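You operate a simulated robot arm through the tools that you are given. There is no shell and no other tool. Be economical: measure what you need, move in short steps, check, and stop when the job is done.

The job below is to be done with a simulated robot arm. You get a single attempt, and the scene is never put back.

## Task
Metal-check the sealed yellow-label jar and sort it by the display.
Fine: switch the tunnel on first; Pass goes in the green tray, Reject in the red one.

The check looks at the end state, three seconds after you hand in, the way a careful person would. Anything else that was tipped, shoved, dropped, spilled or broken makes it a failure.

## Robot
A 6-joint arm with a two-finger parallel gripper, fixed in place. Base frame: the origin is at the foot of the arm, x ahead of it, y to its left, z up; the work surface is at about z = 0.76. Units: m, degrees, N and s.
With the tool pointing down near the work surface it reaches from about 0.3 to 0.74 m from the base axis. Its first joint turns from -66.0 to 66.0 degrees. Payload 2.45 kg.
The TCP is the grasp point between the finger pads, 0.024 m short of the fingertips. In the tool frame z runs along the fingers and y along their closing line. The gripper opens to 0.068 m. The fingers are 0.017 m wide and 0.01 m thick; the gripper's body (0.04 by 0.07 m) begins 0.041 m behind the TCP.
Orientation is that of the tool frame in the base frame, as a unit quaternion [w, x, y, z]. With the fingers straight down and closing along the base's y, the tool's x points along the base's -x, its y along +y and its z along -z.

## Interface
- The arm moves only by the tool servo_tool. Its argument "commands" is a list of rows, each a list of 6 numbers: the shift along the base's x, y, z in m, then the turn, a rotation vector about the base's x, y, z in degrees. In form: [[dx, dy, dz, wx, wy, wz], ...]. A call has 1 to 20 rows; each row is the pose to reach, as a shift and turn from the pose commanded when the call began. "gripper" is the finger opening in m, from 0 to 0.068, set as the call begins (left out, the last holds). Rows are played at 5 a second. More than 0.05 m and 8.6 degrees between two rows, or a gripper value outside its range, and nothing of the call is played. A pose out of reach is approached as far as the arm can. The call stops where the force on the tool passes 40 N (or 10 N more than at its start, if that is more) or the arm is blocked; 0.2 s more then pass. The fingers move at their own pace (about 0.108 m/s each) and stop on an object; they squeeze with about 26 N. The grip force told is the motor's: it shows also when the fingers shut on nothing. Time passes only in rows, and 0.2 s behind the last, so rows that repeat a pose let the fingers close. It gives the time, the measured TCP pose, the force on the tool (base axes), the opening and the grip force at its end, in the units of the frame above (readings bear some noise).
- Cameras (640 x 400 px; columns grow to the right, rows downward): "scene" is fixed at [0.1582, 0.396, 1.4585]; the picture's right is [-0.81, -0.58, 0.00], its down [-0.35, 0.49, -0.80] and it looks along [0.46, -0.65, -0.60] (base axes); focal length 273 px, centre (320, 200). "wrist" rides on the gripper at [-0.032, 0, -0.039] in the tool frame; the picture's right is [0.00, -1.00, 0.00], its down [0.97, 0.00, -0.24] and it looks along [0.24, 0.00, 0.97] (tool axes); focal length 218 px, centre (320, 200). There is no depth. A picture from a camera that has moved, and an enlarged one, comes with that camera's place and axes in the base frame and with its lens. The place of the scene camera against the robot may be out by one fixed shift of up to 0.018 m in any direction.
- capture(camera): a new picture of that camera. No time passes.
- zoom(camera, box): a new picture of the part [left, top, right, bottom] of that camera's present view, enlarged. No time passes.
- finish_job(): hands the job in; it is judged then, once.

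Go step by step. Nothing tells you positions but the pictures and the camera data: compare them with the known pose of the tool, close in by small moves and look again before you grip or let go. The budget is 120 turns and 68 pictures, counting those below and the enlarged ones. Unless the task says otherwise, let go and move clear before handing in, and close with one line.

The tools are called after "Request:" as name(argument=value, ...) on one line, values as JSON. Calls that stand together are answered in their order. servo_tool: Moves the arm, as the interface text tells. Its arguments: {"type":"object","properties":{"commands":{"type":"array"},"gripper":{"type":"number"}},"required":["commands"]} The other tools are called the same way: capture (camera) takes a picture; zoom (camera, box) takes an enlarged picture of a part of a camera's view; finish_job () hands the job in.

At the start:

```text
time_s: 0.0
ee_pos: [0.5013, -0.0469, 1.2747]
ee_rot: [0.0, 0.001, 1.0, -0.001]
contact_force: [0.2, -0.1, 0.1]
grip_width: 0.0679
grip_force: 0.1
```

scene: 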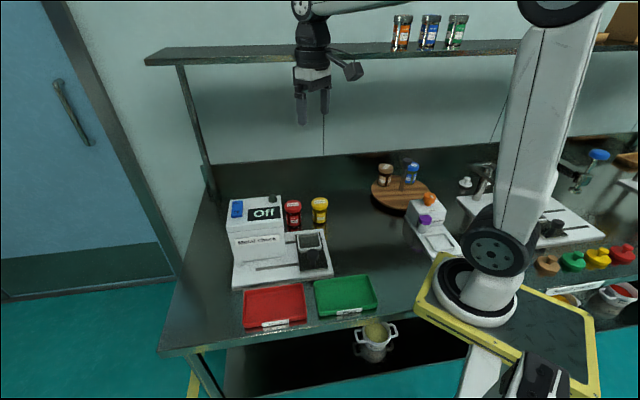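
wrist: 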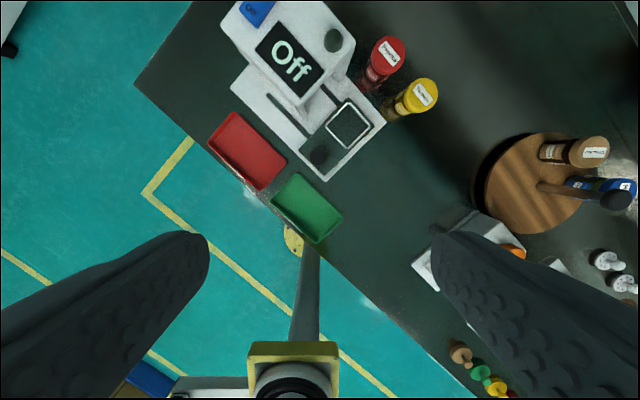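

I see a metal-check machine (display "Off", blue switch), with a red-lid and a yellow-lid jar beside it and red and green trays in front. I'll zoom in for details.

Request:
zoom(camera="scene", box=[215, 180, 345, 290])

Request:
zoom(camera="wrist", box=[200, 0, 460, 190])

Request:
zoom(camera="scene", box=[360, 150, 480, 260])

Request:
zoom(camera="scene", box=[380, 0, 480, 60])

```text
3.64 times, centred on (280, 235) of scene
camera zoom: at [0.1582, 0.396, 1.4585], right [-0.81, -0.58, 0.0], down [-0.35, 0.49, -0.8], along [0.46, -0.65, -0.6], focal length 994 px, centre (466, 73)
```

zoom: 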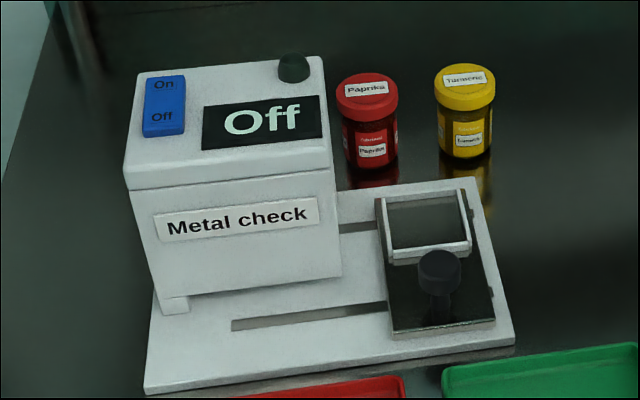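

```text
2.11 times, centred on (330, 95) of wrist
camera zoom: at [0.5307, -0.0472, 1.3138], right [0.0, -1.0, 0.0], down [-0.97, 0.0, 0.24], along [-0.24, 0.0, -0.97], focal length 460 px, centre (299, 421)
```

zoom: 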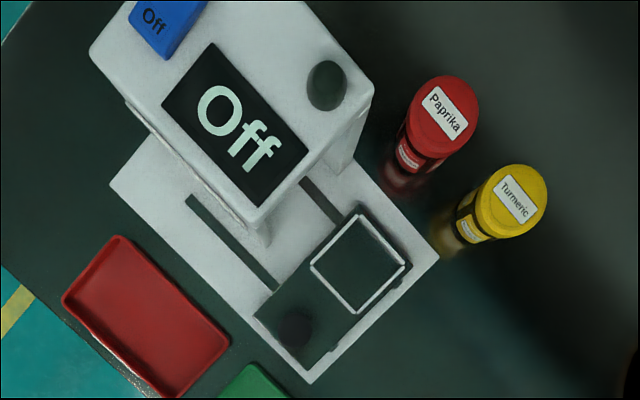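

```text
3.64 times, centred on (420, 205) of scene
camera zoom: at [0.1582, 0.396, 1.4585], right [-0.81, -0.58, 0.0], down [-0.35, 0.49, -0.8], along [0.46, -0.65, -0.6], focal length 994 px, centre (-44, 182)
```

zoom: 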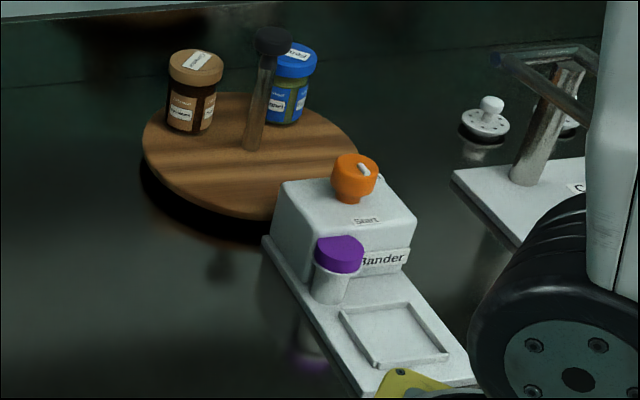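

```text
6.40 times, centred on (430, 30) of scene
camera zoom: at [0.1582, 0.396, 1.4585], right [-0.81, -0.58, 0.0], down [-0.35, 0.49, -0.8], along [0.46, -0.65, -0.6], focal length 1750 px, centre (-384, 1288)
```

zoom: 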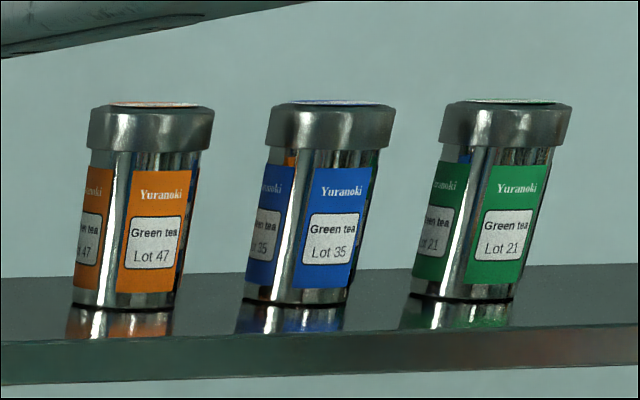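

The machine is turned about 45°: the carriage with square nest and knob slides along (+x,+y) into the tunnel. The yellow Turmeric jar is near (0.625,-0.25), and the rocker switch is near (0.71,0.03,0.96). I'll move toward the switch and look closer.

Request:
servo_tool(commands=[[0.04, 0.02, -0.01, 0, 0, 0], [0.08, 0.04, -0.04, 0, 0, 0], [0.11, 0.06, -0.07, 0, 0, 0], [0.14, 0.07, -0.1, 0, 0, 0], [0.14, 0.07, -0.1, 0, 0, 0]], gripper=0.0)

Request:
capture(camera="wrist")

```text
refused: row 2 steps farther than a row can; nothing moved
```

```text
61 pictures are left
camera wrist: at [0.5307, -0.0472, 1.3138], right [0.0, -1.0, 0.0], down [-0.97, 0.0, 0.24], along [-0.24, 0.0, -0.97], focal length 218 px, centre (320, 200)
```

wrist: 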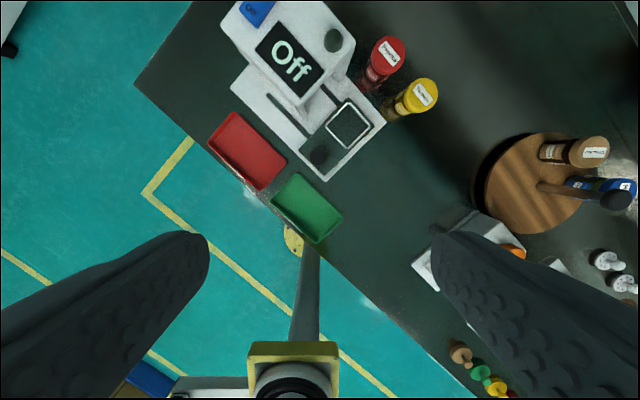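

The row step was too large and nothing moved; I'll use smaller steps toward the switch.

Request:
servo_tool(commands=[[0.03, 0.015, -0.02, 0, 0, 0], [0.06, 0.03, -0.04, 0, 0, 0], [0.09, 0.045, -0.06, 0, 0, 0], [0.12, 0.06, -0.08, 0, 0, 0], [0.14, 0.07, -0.1, 0, 0, 0], [0.14, 0.07, -0.1, 0, 0, 0]], gripper=0.0)

Request:
capture(camera="wrist")

```text
time_s: 1.4
ee_pos: [0.6401, 0.0245, 1.1745]
ee_rot: [0.0, 0.0, 1.0, -0.001]
contact_force: [0.4, 0.4, 0.6]
grip_width: 0.0002
grip_force: 23.1
```

```text
60 pictures are left
camera wrist: at [0.67, 0.0236, 1.2141], right [0.0, -1.0, 0.0], down [-0.97, 0.0, 0.24], along [-0.24, 0.0, -0.97], focal length 218 px, centre (320, 200)
```

wrist: 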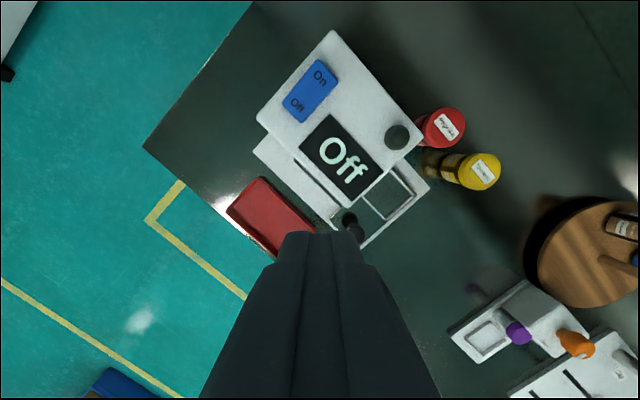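

The "On" end of the rocker is at about (0.742, 0.025, 0.95). I'll go to hover above it.

Request:
servo_tool(commands=[[0.025, 0, -0.03, 0, 0, 0], [0.05, 0, -0.06, 0, 0, 0], [0.075, 0, -0.09, 0, 0, 0], [0.1, 0.001, -0.12, 0, 0, 0], [0.102, 0.002, -0.145, 0, 0, 0], [0.102, 0.002, -0.145, 0, 0, 0]], gripper=0.0)

Request:
capture(camera="wrist")

Request:
zoom(camera="scene", box=[215, 160, 345, 270])

```text
time_s: 2.8
ee_pos: [0.7438, 0.0268, 1.0286]
ee_rot: [0.0, 0.0, 1.0, -0.001]
contact_force: [0.0, 0.1, -0.2]
grip_width: 0.0
grip_force: 23.3
```

```text
59 pictures are left
camera wrist: at [0.7727, 0.0259, 1.0688], right [0.0, -1.0, 0.0], down [-0.97, 0.0, 0.24], along [-0.24, 0.0, -0.97], focal length 218 px, centre (320, 200)
```

wrist: 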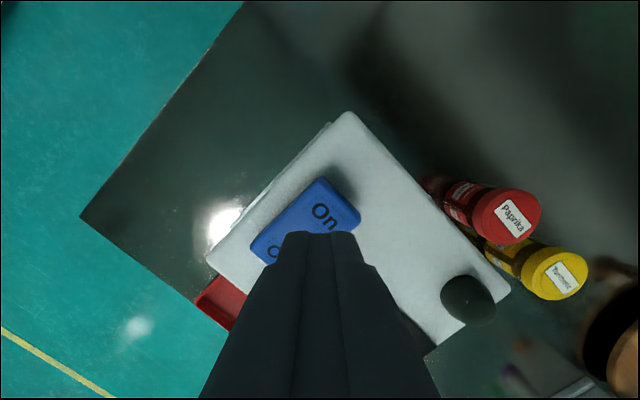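

```text
3.64 times, centred on (280, 215) of scene
camera zoom: at [0.1582, 0.396, 1.4585], right [-0.81, -0.58, 0.0], down [-0.35, 0.49, -0.8], along [0.46, -0.65, -0.6], focal length 994 px, centre (466, 146)
```

zoom: 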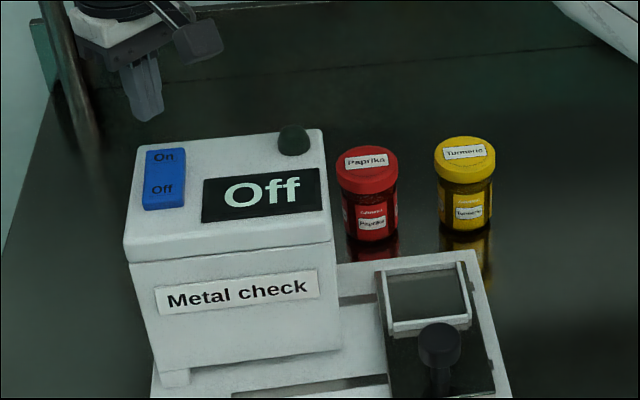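

"On" reads as (0.737, 0.024). I'll descend there gently until it presses.

Request:
servo_tool(commands=[[-0.006, -0.001, -0.02, 0, 0, 0], [-0.006, -0.002, -0.035, 0, 0, 0], [-0.006, -0.002, -0.042, 0, 0, 0], [-0.006, -0.002, -0.047, 0, 0, 0], [-0.006, -0.002, -0.051, 0, 0, 0], [-0.006, -0.002, -0.055, 0, 0, 0]], gripper=0.0)

Request:
zoom(camera="scene", box=[215, 160, 345, 270])

```text
time_s: 4.2
ee_pos: [0.7395, 0.0233, 0.9841]
ee_rot: [0.005, 0.001, 1.0, 0.0]
contact_force: [-0.1, -0.5, 3.7]
grip_width: 0.0003
grip_force: 23.5
stopped in row 6: the force on the tool passed its limit (the readings are from after the stop); the commanded pose is now the measured one
```

```text
3.64 times, centred on (280, 215) of scene
camera zoom: at [0.1582, 0.396, 1.4586], right [-0.81, -0.58, 0.0], down [-0.35, 0.49, -0.8], along [0.46, -0.65, -0.6], focal length 994 px, centre (466, 146)
```

zoom: 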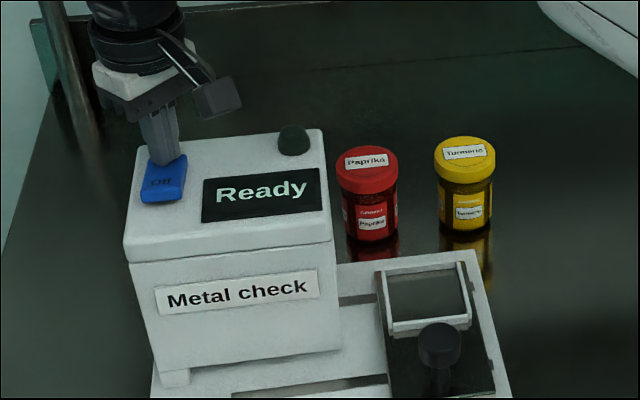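

The display now shows "Ready". Next I lift, turn the tool -45°, and hover over the yellow jar near (0.627,-0.245).

Request:
servo_tool(commands=[[0, 0, 0.04, 0, 0, 0], [0, 0, 0.08, 0, 0, 0], [-0.015, -0.035, 0.09, 0, 0, -7.5], [-0.03, -0.07, 0.09, 0, 0, -15], [-0.045, -0.105, 0.09, 0, 0, -22.5], [-0.06, -0.14, 0.09, 0, 0, -30], [-0.075, -0.175, 0.09, 0, 0, -37.5], [-0.09, -0.21, 0.09, 0, 0, -45], [-0.102, -0.245, 0.08, 0, 0, -45], [-0.112, -0.268, 0.06, 0, 0, -45], [-0.112, -0.268, 0.05, 0, 0, -45], [-0.112, -0.268, 0.05, 0, 0, -45]], gripper=0.0)

Request:
capture(camera="wrist")

Request:
capture(camera="scene")

```text
time_s: 6.8
ee_pos: [0.6271, -0.2468, 1.0317]
ee_rot: [0.004, 0.383, 0.924, -0.002]
contact_force: [0.2, 0.0, -0.9]
grip_width: 0.0
grip_force: 23.6
```

```text
56 pictures are left
camera wrist: at [0.6471, -0.2697, 1.0719], right [-0.71, -0.71, 0.0], down [-0.69, 0.69, 0.23], along [-0.16, 0.16, -0.97], focal length 218 px, centre (320, 200)
```

wrist: 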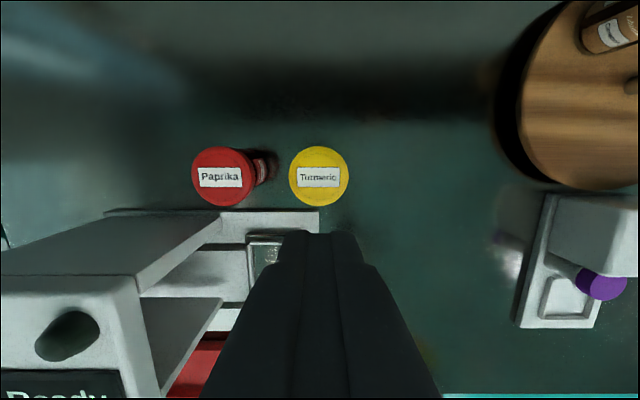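

```text
55 pictures are left
```

scene: 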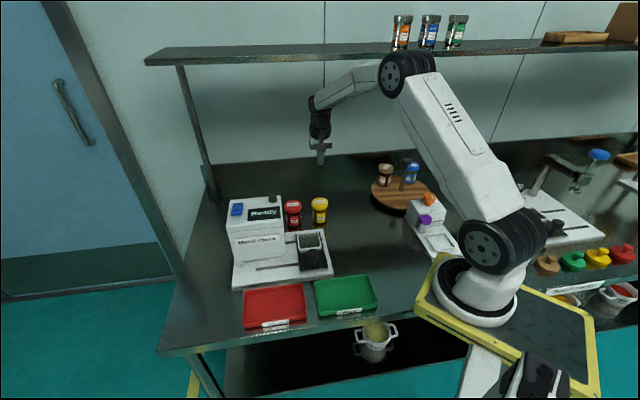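

The jar's lid is almost straight beneath, about 0.06 wide, so clearance is small. I'll zoom for precise centre and width.

Request:
zoom(camera="wrist", box=[270, 130, 370, 230])

Request:
zoom(camera="scene", box=[280, 185, 350, 240])

```text
4.00 times, centred on (320, 180) of wrist
camera zoom: at [0.6471, -0.2697, 1.0719], right [-0.71, -0.71, 0.0], down [-0.69, 0.69, 0.23], along [-0.16, 0.16, -0.97], focal length 873 px, centre (320, 280)
```

zoom: 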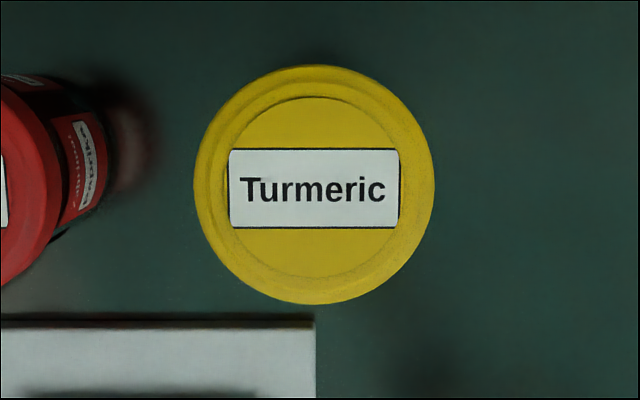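

```text
7.27 times, centred on (315, 212) of scene
camera zoom: at [0.1582, 0.396, 1.4585], right [-0.81, -0.58, 0.0], down [-0.35, 0.49, -0.8], along [0.46, -0.65, -0.6], focal length 1988 px, centre (356, 109)
```

zoom: 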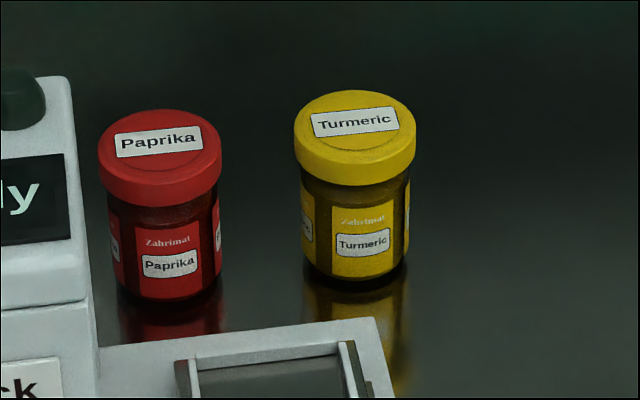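

Lid is ~0.061 wide, centred at about (0.629,-0.2495), top near z 0.847. I'll straighten the tool's slight tilt, open, and come lower for a check.

Request:
servo_tool(commands=[[0.001, -0.001, -0.03, 0.4, 0.4, 0], [0.002, -0.0027, -0.06, 0.4, 0.4, 0], [0.002, -0.0027, -0.09, 0.4, 0.4, 0], [0.002, -0.0027, -0.1, 0.4, 0.4, 0], [0.002, -0.0027, -0.1, 0.4, 0.4, 0]], gripper=0.068)

Request:
capture(camera="wrist")

```text
time_s: 8.0
ee_pos: [0.6289, -0.2485, 0.9325]
ee_rot: [0.0, 0.383, 0.924, 0.001]
contact_force: [-0.2, 0.6, -0.3]
grip_width: 0.0684
grip_force: 0.1
```

```text
52 pictures are left
camera wrist: at [0.6496, -0.2722, 0.9712], right [-0.71, -0.71, 0.0], down [-0.69, 0.69, 0.24], along [-0.17, 0.17, -0.97], focal length 218 px, centre (320, 200)
```

wrist: 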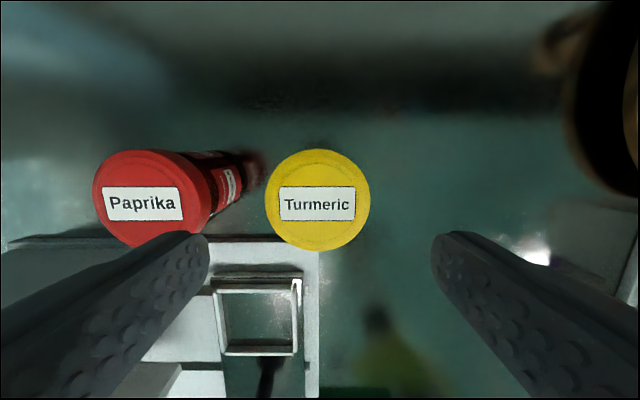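

Lid centre is at (0.629,-0.2495) with fingers about 1 mm off. I'll adjust and go down to just above the lid to check.

Request:
servo_tool(commands=[[0.001, 0.0003, -0.025, 0, 0, 0], [0.001, 0.0003, -0.05, 0, 0, 0], [0.001, 0.0003, -0.052, 0, 0, 0], [0.001, 0.0003, -0.052, 0, 0, 0]])

Request:
capture(camera="wrist")

Request:
zoom(camera="scene", box=[280, 175, 350, 230])

```text
time_s: 9.0
ee_pos: [0.6297, -0.2473, 0.8794]
ee_rot: [-0.001, 0.383, 0.924, 0.0]
contact_force: [0.1, 0.0, -0.4]
grip_width: 0.0678
grip_force: 0.0
```

```text
51 pictures are left
camera wrist: at [0.6505, -0.2713, 0.9193], right [-0.71, -0.71, 0.0], down [-0.69, 0.69, 0.24], along [-0.17, 0.17, -0.97], focal length 218 px, centre (320, 200)
```

wrist: 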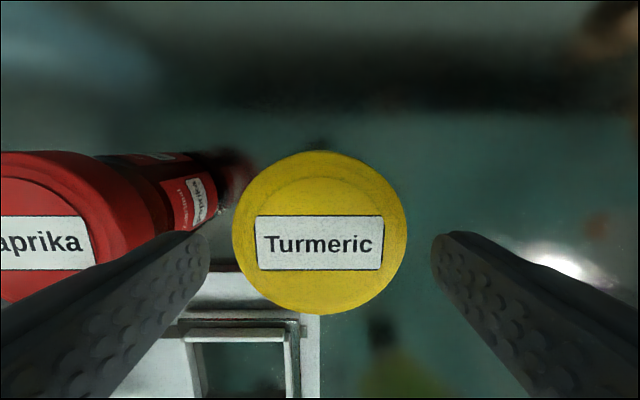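

```text
7.27 times, centred on (315, 202) of scene
camera zoom: at [0.1582, 0.396, 1.4585], right [-0.81, -0.58, 0.0], down [-0.35, 0.49, -0.8], along [0.46, -0.65, -0.6], focal length 1988 px, centre (356, 182)
```

zoom: 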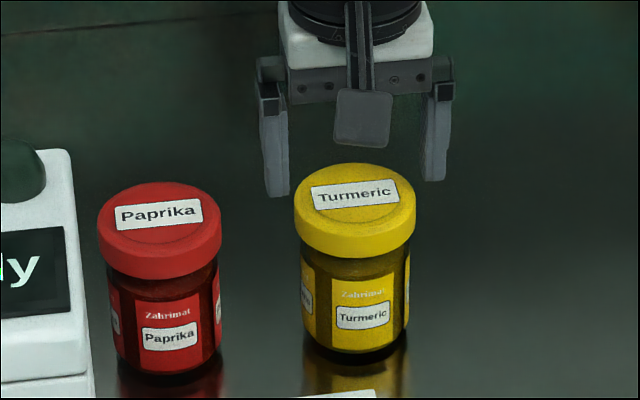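

The lid is centred between the fingers. I'll lower around it to z 0.838 and then grip.

Request:
servo_tool(commands=[[0.001, -0.001, -0.01, 0, 0, 0], [0.001, -0.001, -0.02, 0, 0, 0], [0.001, -0.001, -0.03, 0, 0, 0], [0.001, -0.001, -0.04, 0, 0, 0], [0.001, -0.001, -0.042, 0, 0, 0]])

Request:
capture(camera="wrist")

```text
time_s: 10.2
ee_pos: [0.6305, -0.2492, 0.8398]
ee_rot: [0.0, 0.383, 0.924, 0.001]
contact_force: [0.4, -0.5, 1.2]
grip_width: 0.0682
grip_force: 0.2
```

```text
49 pictures are left
camera wrist: at [0.6515, -0.2724, 0.8776], right [-0.71, -0.71, 0.0], down [-0.69, 0.69, 0.24], along [-0.17, 0.17, -0.97], focal length 218 px, centre (320, 200)
```

wrist: 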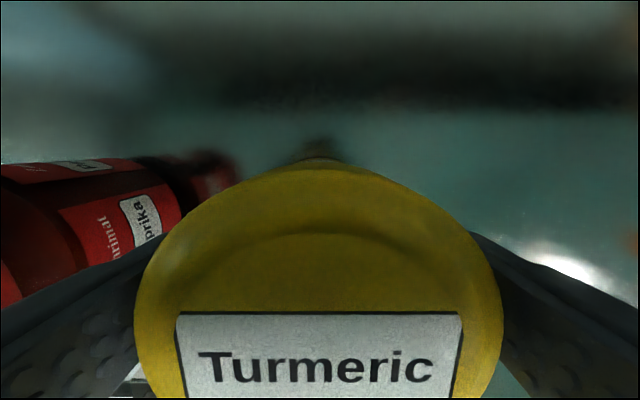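

Fingers straddle the lid without touching. Closing, then a small lift.

Request:
servo_tool(commands=[[0, 0, 0, 0, 0, 0], [0, 0, 0, 0, 0, 0], [0, 0, 0, 0, 0, 0], [0, 0, 0.02, 0, 0, 0], [0, 0, 0.05, 0, 0, 0], [0, 0, 0.09, 0, 0, 0], [0, 0, 0.09, 0, 0, 0]], gripper=0.055)

Request:
capture(camera="wrist")

Request:
zoom(camera="scene", box=[215, 170, 345, 290])

```text
time_s: 11.8
ee_pos: [0.6295, -0.249, 0.9292]
ee_rot: [-0.001, 0.382, 0.924, 0.0]
contact_force: [0.5, -0.6, -0.9]
grip_width: 0.0591
grip_force: 26.2
```

```text
48 pictures are left
camera wrist: at [0.651, -0.2721, 0.9681], right [-0.71, -0.71, 0.0], down [-0.69, 0.69, 0.24], along [-0.17, 0.17, -0.97], focal length 218 px, centre (320, 200)
```

wrist: 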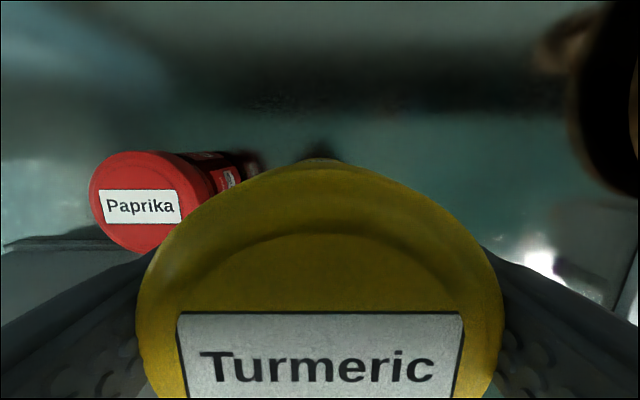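

```text
3.33 times, centred on (280, 230) of scene
camera zoom: at [0.1582, 0.396, 1.4585], right [-0.81, -0.58, 0.0], down [-0.35, 0.49, -0.8], along [0.46, -0.65, -0.6], focal length 911 px, centre (453, 100)
```

zoom: 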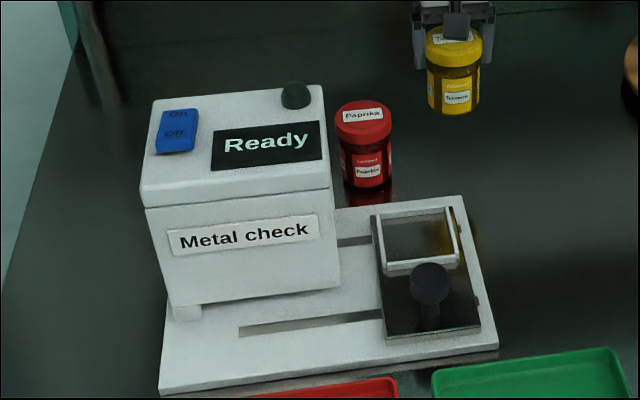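

The jar is held (lid 0.059 wide). The nest centre estimate is (0.577,-0.112); I'll fly past the nest on its near side at safe height to view it unobstructed.

Request:
servo_tool(commands=[[0, 0, 0.04, 0, 0, 0], [0, 0, 0.08, 0, 0, 0], [-0.02, 0.033, 0.1, 0, 0, 0], [-0.04, 0.066, 0.1, 0, 0, 0], [-0.06, 0.1, 0.1, 0, 0, 0], [-0.08, 0.133, 0.1, 0, 0, 0], [-0.1, 0.166, 0.1, 0, 0, 0], [-0.12, 0.2, 0.09, 0, 0, 0], [-0.13, 0.215, 0.08, 0, 0, 0], [-0.13, 0.215, 0.08, 0, 0, 0]])

Request:
capture(camera="wrist")

```text
time_s: 14.0
ee_pos: [0.5005, -0.0334, 1.0071]
ee_rot: [-0.001, 0.382, 0.924, 0.0]
contact_force: [0.8, 0.8, -1.5]
grip_width: 0.059
grip_force: 26.7
```

```text
46 pictures are left
camera wrist: at [0.5217, -0.057, 1.0472], right [-0.71, -0.71, 0.0], down [-0.69, 0.69, 0.24], along [-0.17, 0.17, -0.97], focal length 218 px, centre (320, 200)
```

wrist: 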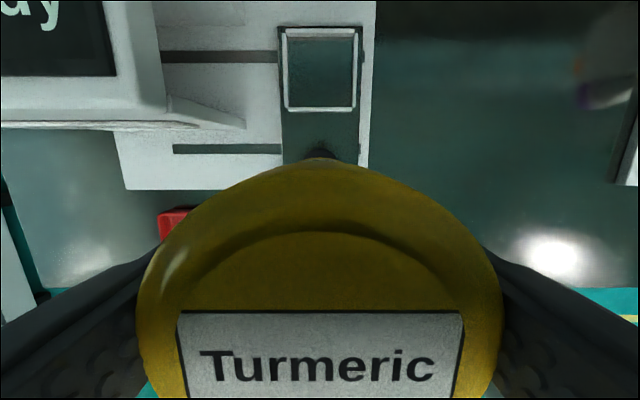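

Two views agree that the nest centre is (0.577,-0.112). I'll move over it and descend to just above.

Request:
servo_tool(commands=[[0.025, -0.026, 0, 0, 0, 0], [0.05, -0.052, 0, 0, 0, 0], [0.0765, -0.0786, 0, 0, 0, 0], [0.0765, -0.0786, -0.03, 0, 0, 0], [0.0765, -0.0786, -0.06, 0, 0, 0], [0.0765, -0.0786, -0.09, 0, 0, 0], [0.0765, -0.0786, -0.11, 0, 0, 0], [0.0765, -0.0786, -0.12, 0, 0, 0], [0.0765, -0.0786, -0.12, 0, 0, 0]])

Request:
zoom(camera="scene", box=[260, 200, 350, 280])

Request:
capture(camera="wrist")

```text
time_s: 16.0
ee_pos: [0.5778, -0.1118, 0.8879]
ee_rot: [-0.001, 0.383, 0.924, 0.001]
contact_force: [0.8, 0.3, -1.2]
grip_width: 0.0591
grip_force: 25.7
```

```text
5.00 times, centred on (305, 240) of scene
camera zoom: at [0.1583, 0.396, 1.4585], right [-0.81, -0.58, 0.0], down [-0.35, 0.49, -0.8], along [0.46, -0.65, -0.6], focal length 1367 px, centre (395, 0)
```

zoom: 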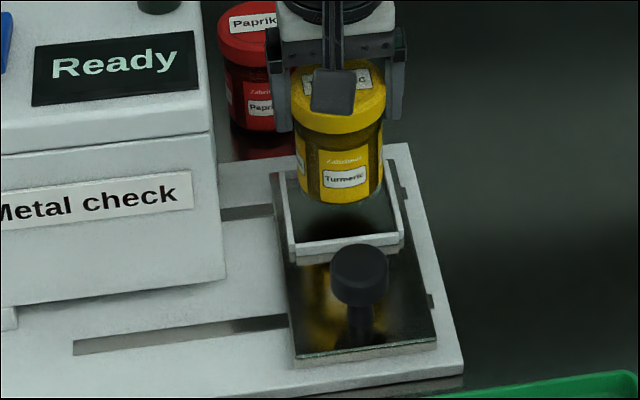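

```text
44 pictures are left
camera wrist: at [0.5985, -0.1353, 0.9273], right [-0.71, -0.71, 0.0], down [-0.69, 0.69, 0.24], along [-0.17, 0.17, -0.97], focal length 218 px, centre (320, 200)
```

wrist: 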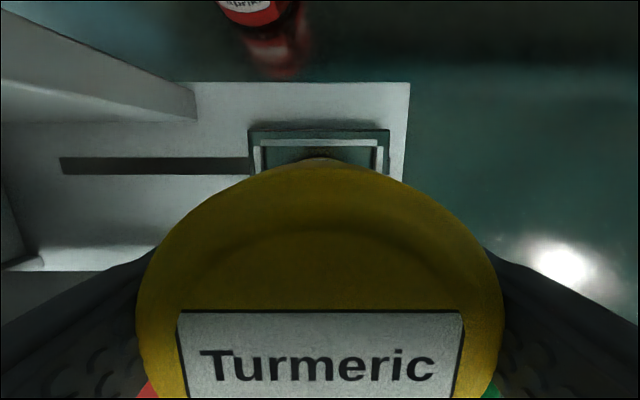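

Aligned with the nest (centred at column 320). Lowering in small steps to find the nest floor.

Request:
servo_tool(commands=[[0, 0, -0.005, 0, 0, 0], [0, 0, -0.01, 0, 0, 0], [0, 0, -0.014, 0, 0, 0], [0, 0, -0.017, 0, 0, 0], [0, 0, -0.017, 0, 0, 0]])

Request:
zoom(camera="scene", box=[270, 210, 340, 270])

```text
time_s: 17.2
ee_pos: [0.5776, -0.1123, 0.8705]
ee_rot: [-0.001, 0.383, 0.924, 0.0]
contact_force: [0.3, 0.1, -0.7]
grip_width: 0.059
grip_force: 26.1
```

```text
6.67 times, centred on (305, 240) of scene
camera zoom: at [0.1582, 0.396, 1.4585], right [-0.81, -0.58, 0.0], down [-0.35, 0.49, -0.8], along [0.46, -0.65, -0.6], focal length 1823 px, centre (420, -67)
```

zoom: 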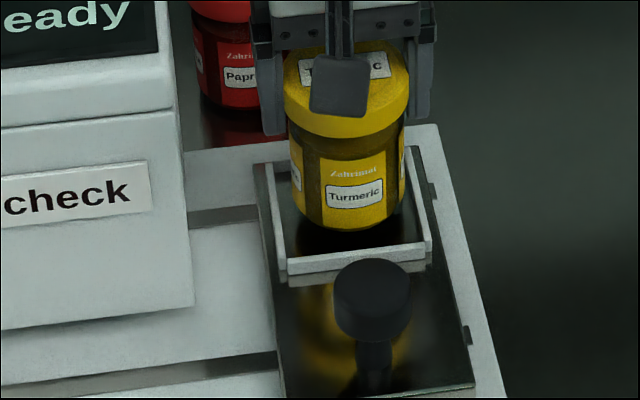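

Not touching yet. Continuing down a few millimetres.

Request:
servo_tool(commands=[[0, 0, -0.003, 0, 0, 0], [0, 0, -0.006, 0, 0, 0], [0, 0, -0.006, 0, 0, 0]])

```text
time_s: 18.0
ee_pos: [0.5781, -0.113, 0.8654]
ee_rot: [0.0, 0.383, 0.924, 0.0]
contact_force: [0.5, 0.4, -0.6]
grip_width: 0.0592
grip_force: 26.0
```

Request:
servo_tool(commands=[[0, 0, -0.002, 0, 0, 0], [0, 0, -0.004, 0, 0, 0], [0, 0, -0.004, 0, 0, 0]])

Request:
zoom(camera="scene", box=[270, 210, 340, 270])

```text
time_s: 18.8
ee_pos: [0.5776, -0.1127, 0.8632]
ee_rot: [0.001, 0.383, 0.924, 0.001]
contact_force: [-5.3, 2.0, 27.1]
grip_width: 0.0595
grip_force: 25.7
```

```text
6.67 times, centred on (305, 240) of scene
camera zoom: at [0.1576, 0.3962, 1.4586], right [-0.81, -0.58, 0.0], down [-0.35, 0.49, -0.8], along [0.47, -0.65, -0.6], focal length 1823 px, centre (420, -67)
```

zoom: 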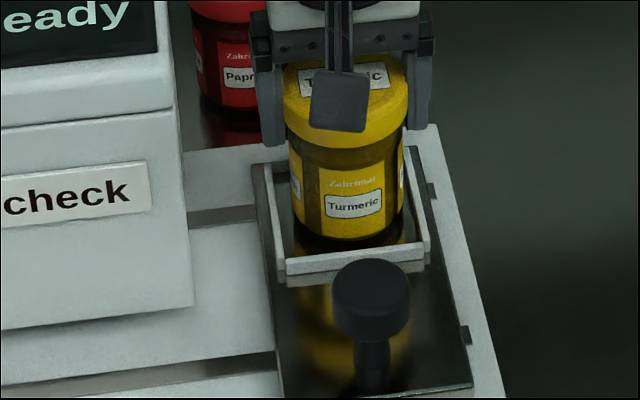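

Contact on the nest floor at TCP z 0.863. Easing up 1.5 mm, opening, and lifting off.

Request:
servo_tool(commands=[[0, 0, 0.001, 0, 0, 0], [0, 0, 0.001, 0, 0, 0]])

Request:
servo_tool(commands=[[0, 0, 0, 0, 0, 0], [0, 0, 0, 0, 0, 0], [0, 0, 0.01, 0, 0, 0], [0, 0, 0.03, 0, 0, 0], [0, 0, 0.06, 0, 0, 0], [0, 0, 0.1, 0, 0, 0], [0, 0, 0.14, 0, 0, 0], [0, 0, 0.14, 0, 0, 0]], gripper=0.068)

Request:
capture(camera="wrist")

Request:
zoom(camera="scene", box=[215, 180, 345, 290])

```text
time_s: 19.4
ee_pos: [0.578, -0.1137, 0.8629]
ee_rot: [0.001, 0.383, 0.924, 0.0]
contact_force: [4.2, -1.9, 12.3]
grip_width: 0.0591
grip_force: 25.6
```

```text
time_s: 21.2
ee_pos: [0.5777, -0.1125, 1.0046]
ee_rot: [-0.001, 0.382, 0.924, 0.001]
contact_force: [0.1, 1.2, -0.3]
grip_width: 0.0681
grip_force: 0.0
```

```text
41 pictures are left
camera wrist: at [0.5975, -0.1363, 1.0434], right [-0.71, -0.71, 0.0], down [-0.69, 0.69, 0.24], along [-0.17, 0.17, -0.97], focal length 218 px, centre (320, 200)
```

wrist: 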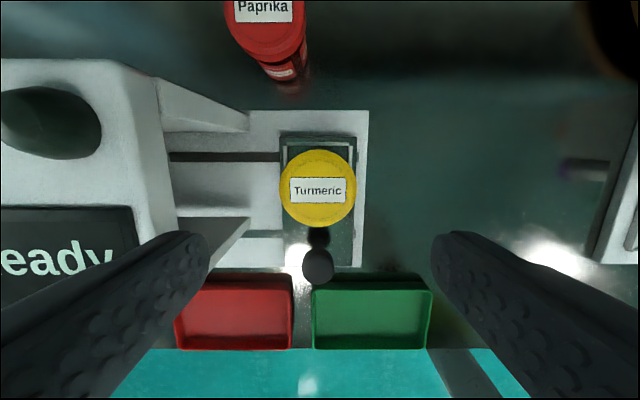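

```text
3.64 times, centred on (280, 235) of scene
camera zoom: at [0.1582, 0.396, 1.4585], right [-0.81, -0.58, 0.0], down [-0.35, 0.49, -0.8], along [0.46, -0.65, -0.6], focal length 994 px, centre (466, 73)
```

zoom: 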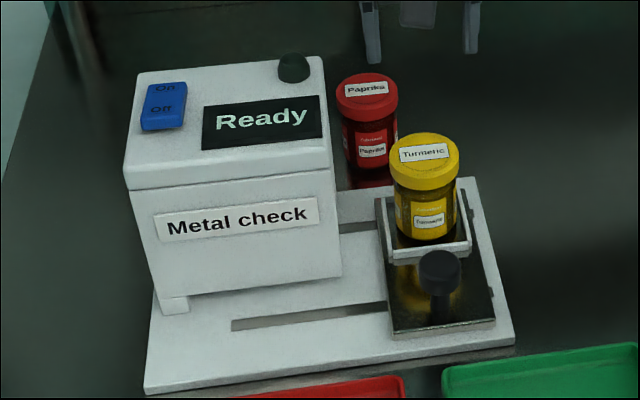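

The jar sits upright in the nest. The knob's cap is at about (0.507,-0.043,0.82), close to the tunnel's side, so I'll approach it with the tool leaned ~35° away from the tunnel and grip it along the slide direction.

Request:
servo_tool(commands=[[-0.015, 0.015, 0, 0, 0, 0], [-0.03, 0.03, 0, -3.5, -3.5, 0], [-0.045, 0.045, 0, -7, -7, 0], [-0.06, 0.06, 0, -10.5, -10.5, 0], [-0.075, 0.075, 0, -14, -14, 0], [-0.09, 0.09, 0, -17.5, -17.5, 0], [-0.1032, 0.102, 0, -21, -21, 0], [-0.1032, 0.102, -0.02, -24.7, -24.7, 0], [-0.1032, 0.102, -0.055, -24.7, -24.7, 0], [-0.1032, 0.102, -0.055, -24.7, -24.7, 0]], gripper=0.068)

Request:
capture(camera="wrist")

Request:
zoom(camera="scene", box=[200, 140, 400, 290])

```text
time_s: 23.4
ee_pos: [0.474, -0.0102, 0.9465]
ee_rot: [0.276, 0.366, 0.882, -0.115]
contact_force: [-0.6, -0.3, 0.3]
grip_width: 0.068
grip_force: 0.1
```

```text
39 pictures are left
camera wrist: at [0.4749, -0.0142, 0.9983], right [-0.71, -0.71, 0.0], down [-0.66, 0.66, -0.36], along [0.25, -0.25, -0.93], focal length 218 px, centre (320, 200)
```

wrist: 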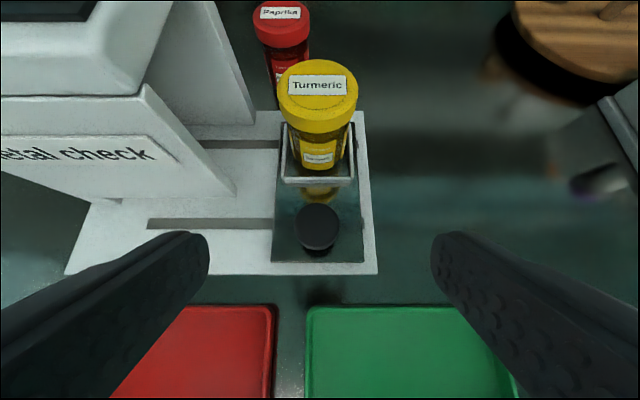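

```text
2.67 times, centred on (300, 215) of scene
camera zoom: at [0.1582, 0.396, 1.4585], right [-0.81, -0.58, 0.0], down [-0.35, 0.49, -0.8], along [0.46, -0.65, -0.6], focal length 729 px, centre (373, 160)
```

zoom: 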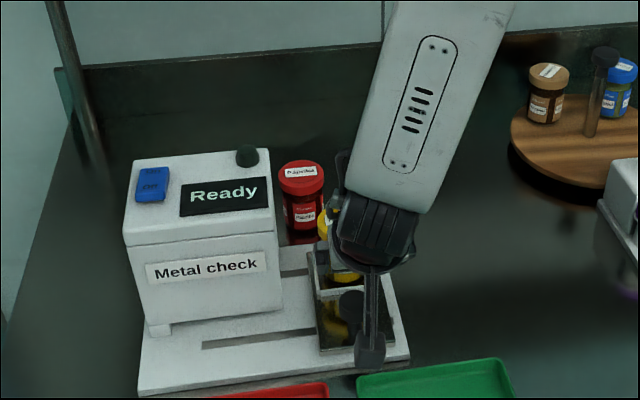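

Knob confirmed at (0.5065,-0.0425). Approaching along the tool axis and then gripping.

Request:
servo_tool(commands=[[0, 0, -0.03, 0, 0, 0], [0, 0, -0.0585, 0, 0, 0], [0.01, -0.01, -0.081, 0, 0, 0], [0.02, -0.02, -0.105, 0, 0, 0], [0.027, -0.027, -0.118, 0, 0, 0], [0.0305, -0.0303, -0.1265, 0, 0, 0], [0.0305, -0.0303, -0.1265, 0, 0, 0]])

Request:
capture(camera="wrist")

Request:
zoom(camera="scene", box=[230, 190, 350, 290])

```text
time_s: 25.0
ee_pos: [0.5138, -0.0393, 0.8273]
ee_rot: [0.274, 0.365, 0.882, -0.118]
contact_force: [-0.4, 0.1, 0.1]
grip_width: 0.068
grip_force: 0.1
out of reach, approached as far as the arm can: row 4, 5, 6, 7
```

```text
37 pictures are left
camera wrist: at [0.5159, -0.0428, 0.8776], right [-0.71, -0.71, 0.01], down [-0.66, 0.66, -0.36], along [0.25, -0.26, -0.93], focal length 218 px, centre (320, 200)
```

wrist: 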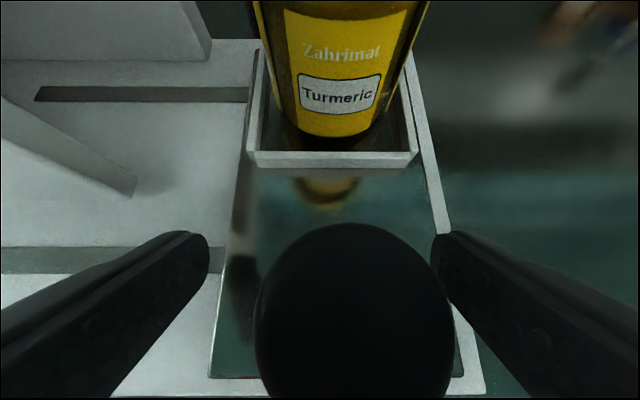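

```text
4.00 times, centred on (290, 240) of scene
camera zoom: at [0.1582, 0.396, 1.4585], right [-0.81, -0.58, 0.0], down [-0.35, 0.49, -0.8], along [0.46, -0.65, -0.6], focal length 1094 px, centre (440, 40)
```

zoom: 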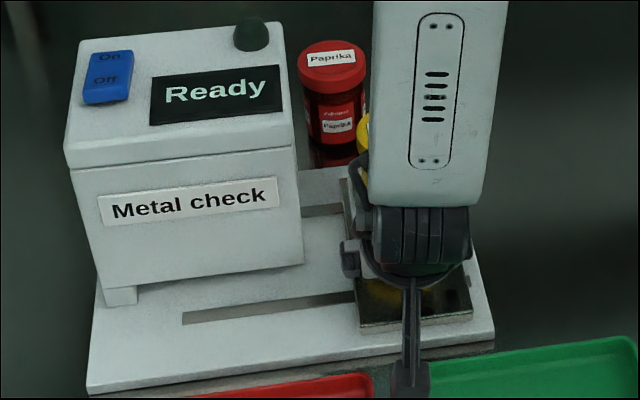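

The arm stopped slightly short of the commanded pose, but the knob's cap is between the fingers (about 7 mm off along the slide direction, where the carriage can self-centre). I'll close on it here.

Request:
servo_tool(commands=[[0.005, 0.002, 0.004, 0, 0, 0], [0.005, 0.002, 0.004, 0, 0, 0], [0.005, 0.002, 0.004, 0, 0, 0], [0.005, 0.002, 0.004, 0, 0, 0]], gripper=0.025)

Request:
capture(camera="wrist")

```text
time_s: 26.0
ee_pos: [0.5182, -0.038, 0.8305]
ee_rot: [0.276, 0.365, 0.882, -0.114]
contact_force: [-3.1, 0.6, -7.8]
grip_width: 0.0354
grip_force: 44.7
```

```text
35 pictures are left
camera wrist: at [0.5198, -0.041, 0.8811], right [-0.71, -0.71, 0.0], down [-0.66, 0.66, -0.36], along [0.25, -0.25, -0.93], focal length 218 px, centre (320, 200)
```

wrist: 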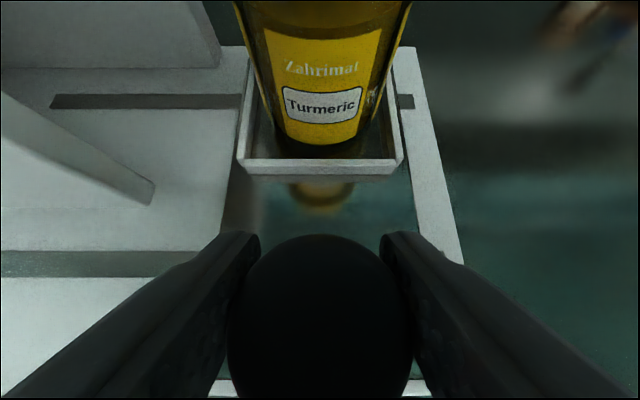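

The knob is gripped (0.035 wide). I'll start sliding along the tunnel direction, with a small test first.

Request:
servo_tool(commands=[[0.01, 0.006, 0.003, 0, 0, 0], [0.0195, 0.0147, 0.005, 0, 0, 0], [0.0195, 0.0147, 0.005, 0, 0, 0]])

```text
time_s: 26.8
ee_pos: [0.539, -0.0235, 0.8351]
ee_rot: [0.275, 0.365, 0.882, -0.115]
contact_force: [-1.2, 1.8, -29.0]
grip_width: 0.0344
grip_force: 45.1
```

It moves; I lifted slightly too much, so I'll correct height and lateral drift while continuing to slide.

Request:
servo_tool(commands=[[-0.002, 0.003, -0.005, 0, 0, 0], [0.009, 0.016, -0.005, 0, 0, 0], [0.0216, 0.0279, -0.005, 0, 0, 0], [0.0216, 0.0279, -0.005, 0, 0, 0]])

Request:
capture(camera="wrist")

Request:
zoom(camera="scene", box=[220, 170, 380, 290])

```text
time_s: 27.8
ee_pos: [0.5661, 0.0051, 0.8349]
ee_rot: [0.284, 0.366, 0.879, -0.115]
contact_force: [-0.6, -1.3, 3.8]
grip_width: 0.0347
grip_force: 45.0
stopped in row 4: the force on the tool passed its limit (the readings are from after the stop); the commanded pose is now the measured one
```

```text
34 pictures are left
camera wrist: at [0.5656, 0.0018, 0.8858], right [-0.71, -0.71, -0.01], down [-0.65, 0.66, -0.37], along [0.26, -0.26, -0.93], focal length 218 px, centre (320, 200)
```

wrist: 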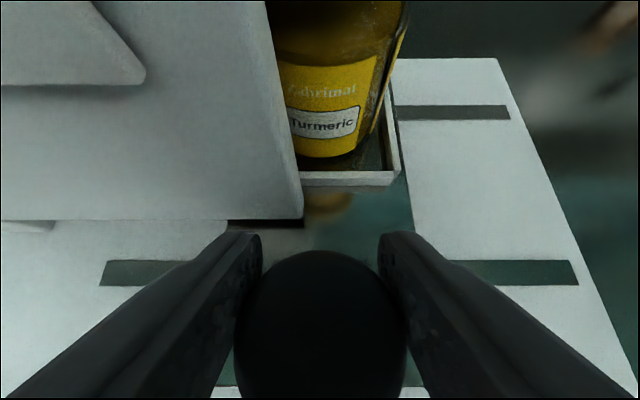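

```text
3.33 times, centred on (300, 230) of scene
camera zoom: at [0.1581, 0.396, 1.4586], right [-0.81, -0.58, 0.0], down [-0.35, 0.49, -0.8], along [0.46, -0.65, -0.6], focal length 911 px, centre (387, 100)
```

zoom: 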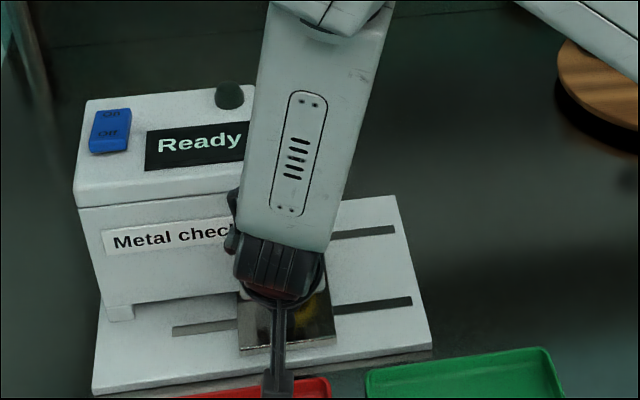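

The stop appears to come from vertical grip friction; now forces are low. Carrying on purely along the slide direction in small steps.

Request:
servo_tool(commands=[[0.006, 0.006, 0, 0, 0, 0], [0.012, 0.012, 0, 0, 0, 0], [0.018, 0.018, 0, 0, 0, 0], [0.018, 0.018, 0, 0, 0, 0]])

Request:
zoom(camera="scene", box=[220, 180, 340, 280])

```text
time_s: 28.8
ee_pos: [0.5834, 0.0228, 0.8349]
ee_rot: [0.284, 0.365, 0.879, -0.115]
contact_force: [4.3, -2.7, -2.1]
grip_width: 0.0347
grip_force: 45.1
```

```text
4.00 times, centred on (280, 230) of scene
camera zoom: at [0.1583, 0.396, 1.4585], right [-0.81, -0.58, 0.0], down [-0.35, 0.49, -0.8], along [0.46, -0.65, -0.6], focal length 1094 px, centre (480, 80)
```

zoom: 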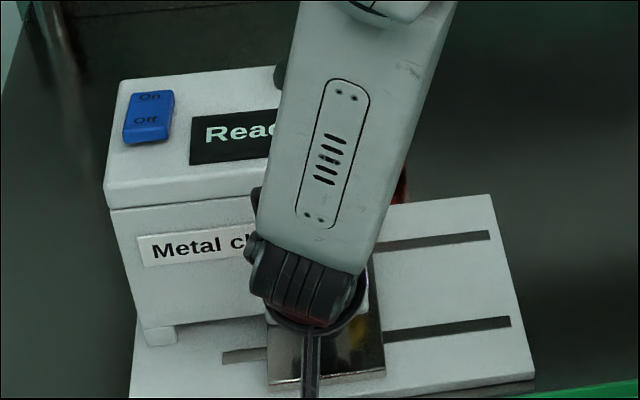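

Smooth movement with low force; about 45 mm of slot remains. Continuing.

Request:
servo_tool(commands=[[0.006, 0.006, 0, 0, 0, 0], [0.012, 0.012, 0, 0, 0, 0], [0.018, 0.018, 0, 0, 0, 0], [0.024, 0.024, 0, 0, 0, 0], [0.03, 0.03, 0, 0, 0, 0], [0.03, 0.03, 0, 0, 0, 0]])

Request:
zoom(camera="scene", box=[220, 180, 340, 280])

```text
time_s: 30.0
ee_pos: [0.6055, 0.0441, 0.8349]
ee_rot: [0.282, 0.37, 0.877, -0.124]
contact_force: [-11.5, -1.1, 13.7]
grip_width: 0.0345
grip_force: 44.9
stopped in row 5: the force on the tool passed its limit (the readings are from after the stop); the commanded pose is now the measured one
```

```text
4.00 times, centred on (280, 230) of scene
camera zoom: at [0.1577, 0.396, 1.4586], right [-0.81, -0.58, 0.0], down [-0.35, 0.49, -0.8], along [0.47, -0.65, -0.6], focal length 1094 px, centre (480, 80)
```

zoom: 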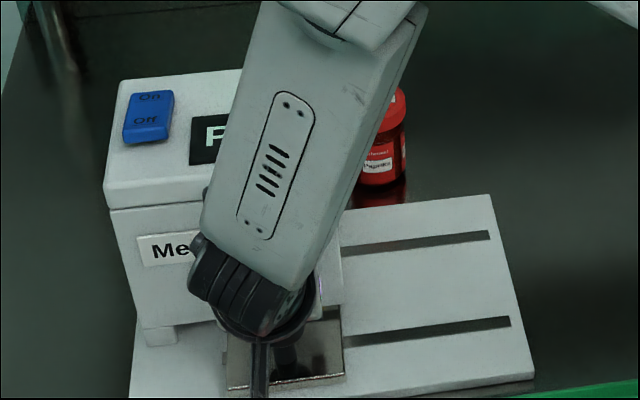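

The carriage reached the end stop and the display has changed. Zooming in on it, and waiting briefly.

Request:
zoom(camera="scene", box=[250, 195, 290, 225])

Request:
capture(camera="wrist")

```text
13.33 times, centred on (270, 210) of scene
camera zoom: at [0.1577, 0.396, 1.4586], right [-0.81, -0.58, 0.0], down [-0.35, 0.49, -0.8], along [0.47, -0.65, -0.6], focal length 3645 px, centre (987, 67)
```

zoom: 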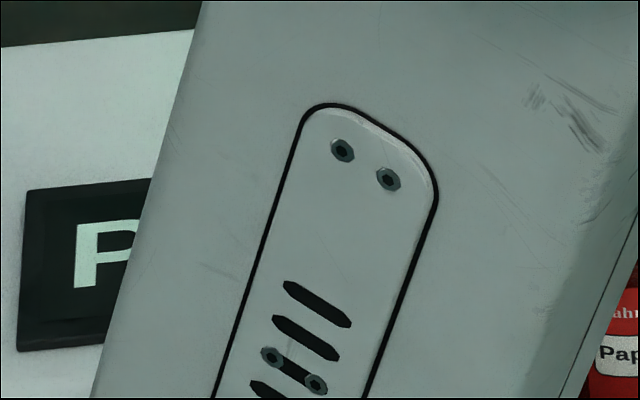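

```text
29 pictures are left
camera wrist: at [0.6064, 0.0423, 0.8855], right [-0.72, -0.7, 0.01], down [-0.65, 0.66, -0.37], along [0.25, -0.27, -0.93], focal length 218 px, centre (320, 200)
```

wrist: 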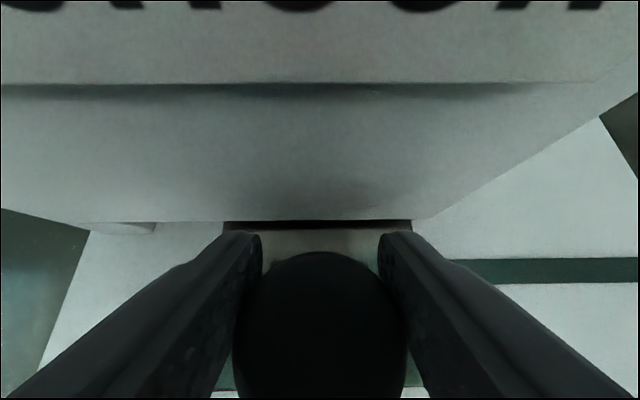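

The display begins with "P", partly hidden by the arm. I'll wait a moment, then pull back a bit so the display can be read.

Request:
servo_tool(commands=[[0, 0, 0, 0, 0, 0], [0, 0, 0, 0, 0, 0], [0, 0, 0, 0, 0, 0], [0, 0, 0, 0, 0, 0], [0, 0, 0, 0, 0, 0], [-0.005, -0.005, 0, 0, 0, 0], [-0.01, -0.01, 0, 0, 0, 0], [-0.016, -0.016, 0, 0, 0, 0], [-0.022, -0.022, 0, 0, 0, 0], [-0.022, -0.022, 0, 0, 0, 0]])

Request:
zoom(camera="scene", box=[220, 180, 340, 280])

```text
time_s: 32.2
ee_pos: [0.5844, 0.0226, 0.8352]
ee_rot: [0.282, 0.368, 0.877, -0.122]
contact_force: [-1.2, -0.5, 12.6]
grip_width: 0.0346
grip_force: 45.0
```

```text
4.00 times, centred on (280, 230) of scene
camera zoom: at [0.158, 0.396, 1.4586], right [-0.81, -0.58, 0.0], down [-0.35, 0.49, -0.8], along [0.47, -0.65, -0.6], focal length 1094 px, centre (480, 80)
```

zoom: 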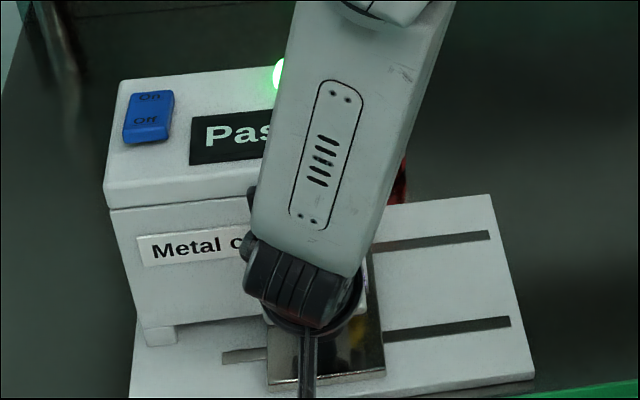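

The display shows "Pass" with a green lamp. Now I pull the carriage back to its start position.

Request:
servo_tool(commands=[[-0.006, -0.006, 0, 0, 0, 0], [-0.012, -0.012, 0, 0, 0, 0], [-0.018, -0.018, 0, 0, 0, 0], [-0.024, -0.024, 0, 0, 0, 0], [-0.03, -0.03, 0, 0, 0, 0], [-0.036, -0.036, 0, 0, 0, 0], [-0.042, -0.042, 0, 0, 0, 0], [-0.048, -0.048, 0, 0, 0, 0], [-0.054, -0.054, 0, 0, 0, 0], [-0.06, -0.06, 0, 0, 0, 0], [-0.062, -0.062, 0, 0, 0, 0]])

Request:
zoom(camera="scene", box=[220, 180, 340, 280])

Request:
capture(camera="wrist")

```text
time_s: 34.6
ee_pos: [0.522, -0.0389, 0.8343]
ee_rot: [0.282, 0.368, 0.878, -0.122]
contact_force: [3.6, -2.8, 11.4]
grip_width: 0.0345
grip_force: 45.6
```

```text
4.00 times, centred on (280, 230) of scene
camera zoom: at [0.1581, 0.396, 1.4586], right [-0.81, -0.58, 0.0], down [-0.35, 0.49, -0.8], along [0.46, -0.65, -0.6], focal length 1094 px, centre (480, 80)
```

zoom: 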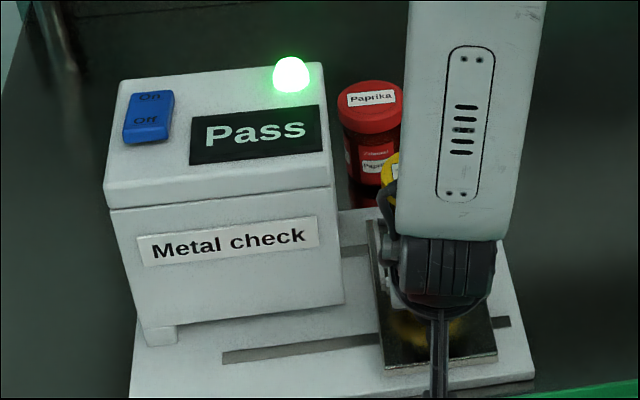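

```text
26 pictures are left
camera wrist: at [0.5232, -0.0415, 0.8852], right [-0.72, -0.7, 0.01], down [-0.65, 0.66, -0.37], along [0.26, -0.27, -0.93], focal length 218 px, centre (320, 200)
```

wrist: 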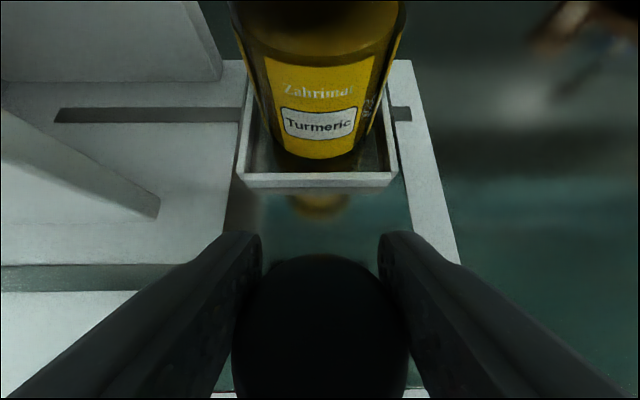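

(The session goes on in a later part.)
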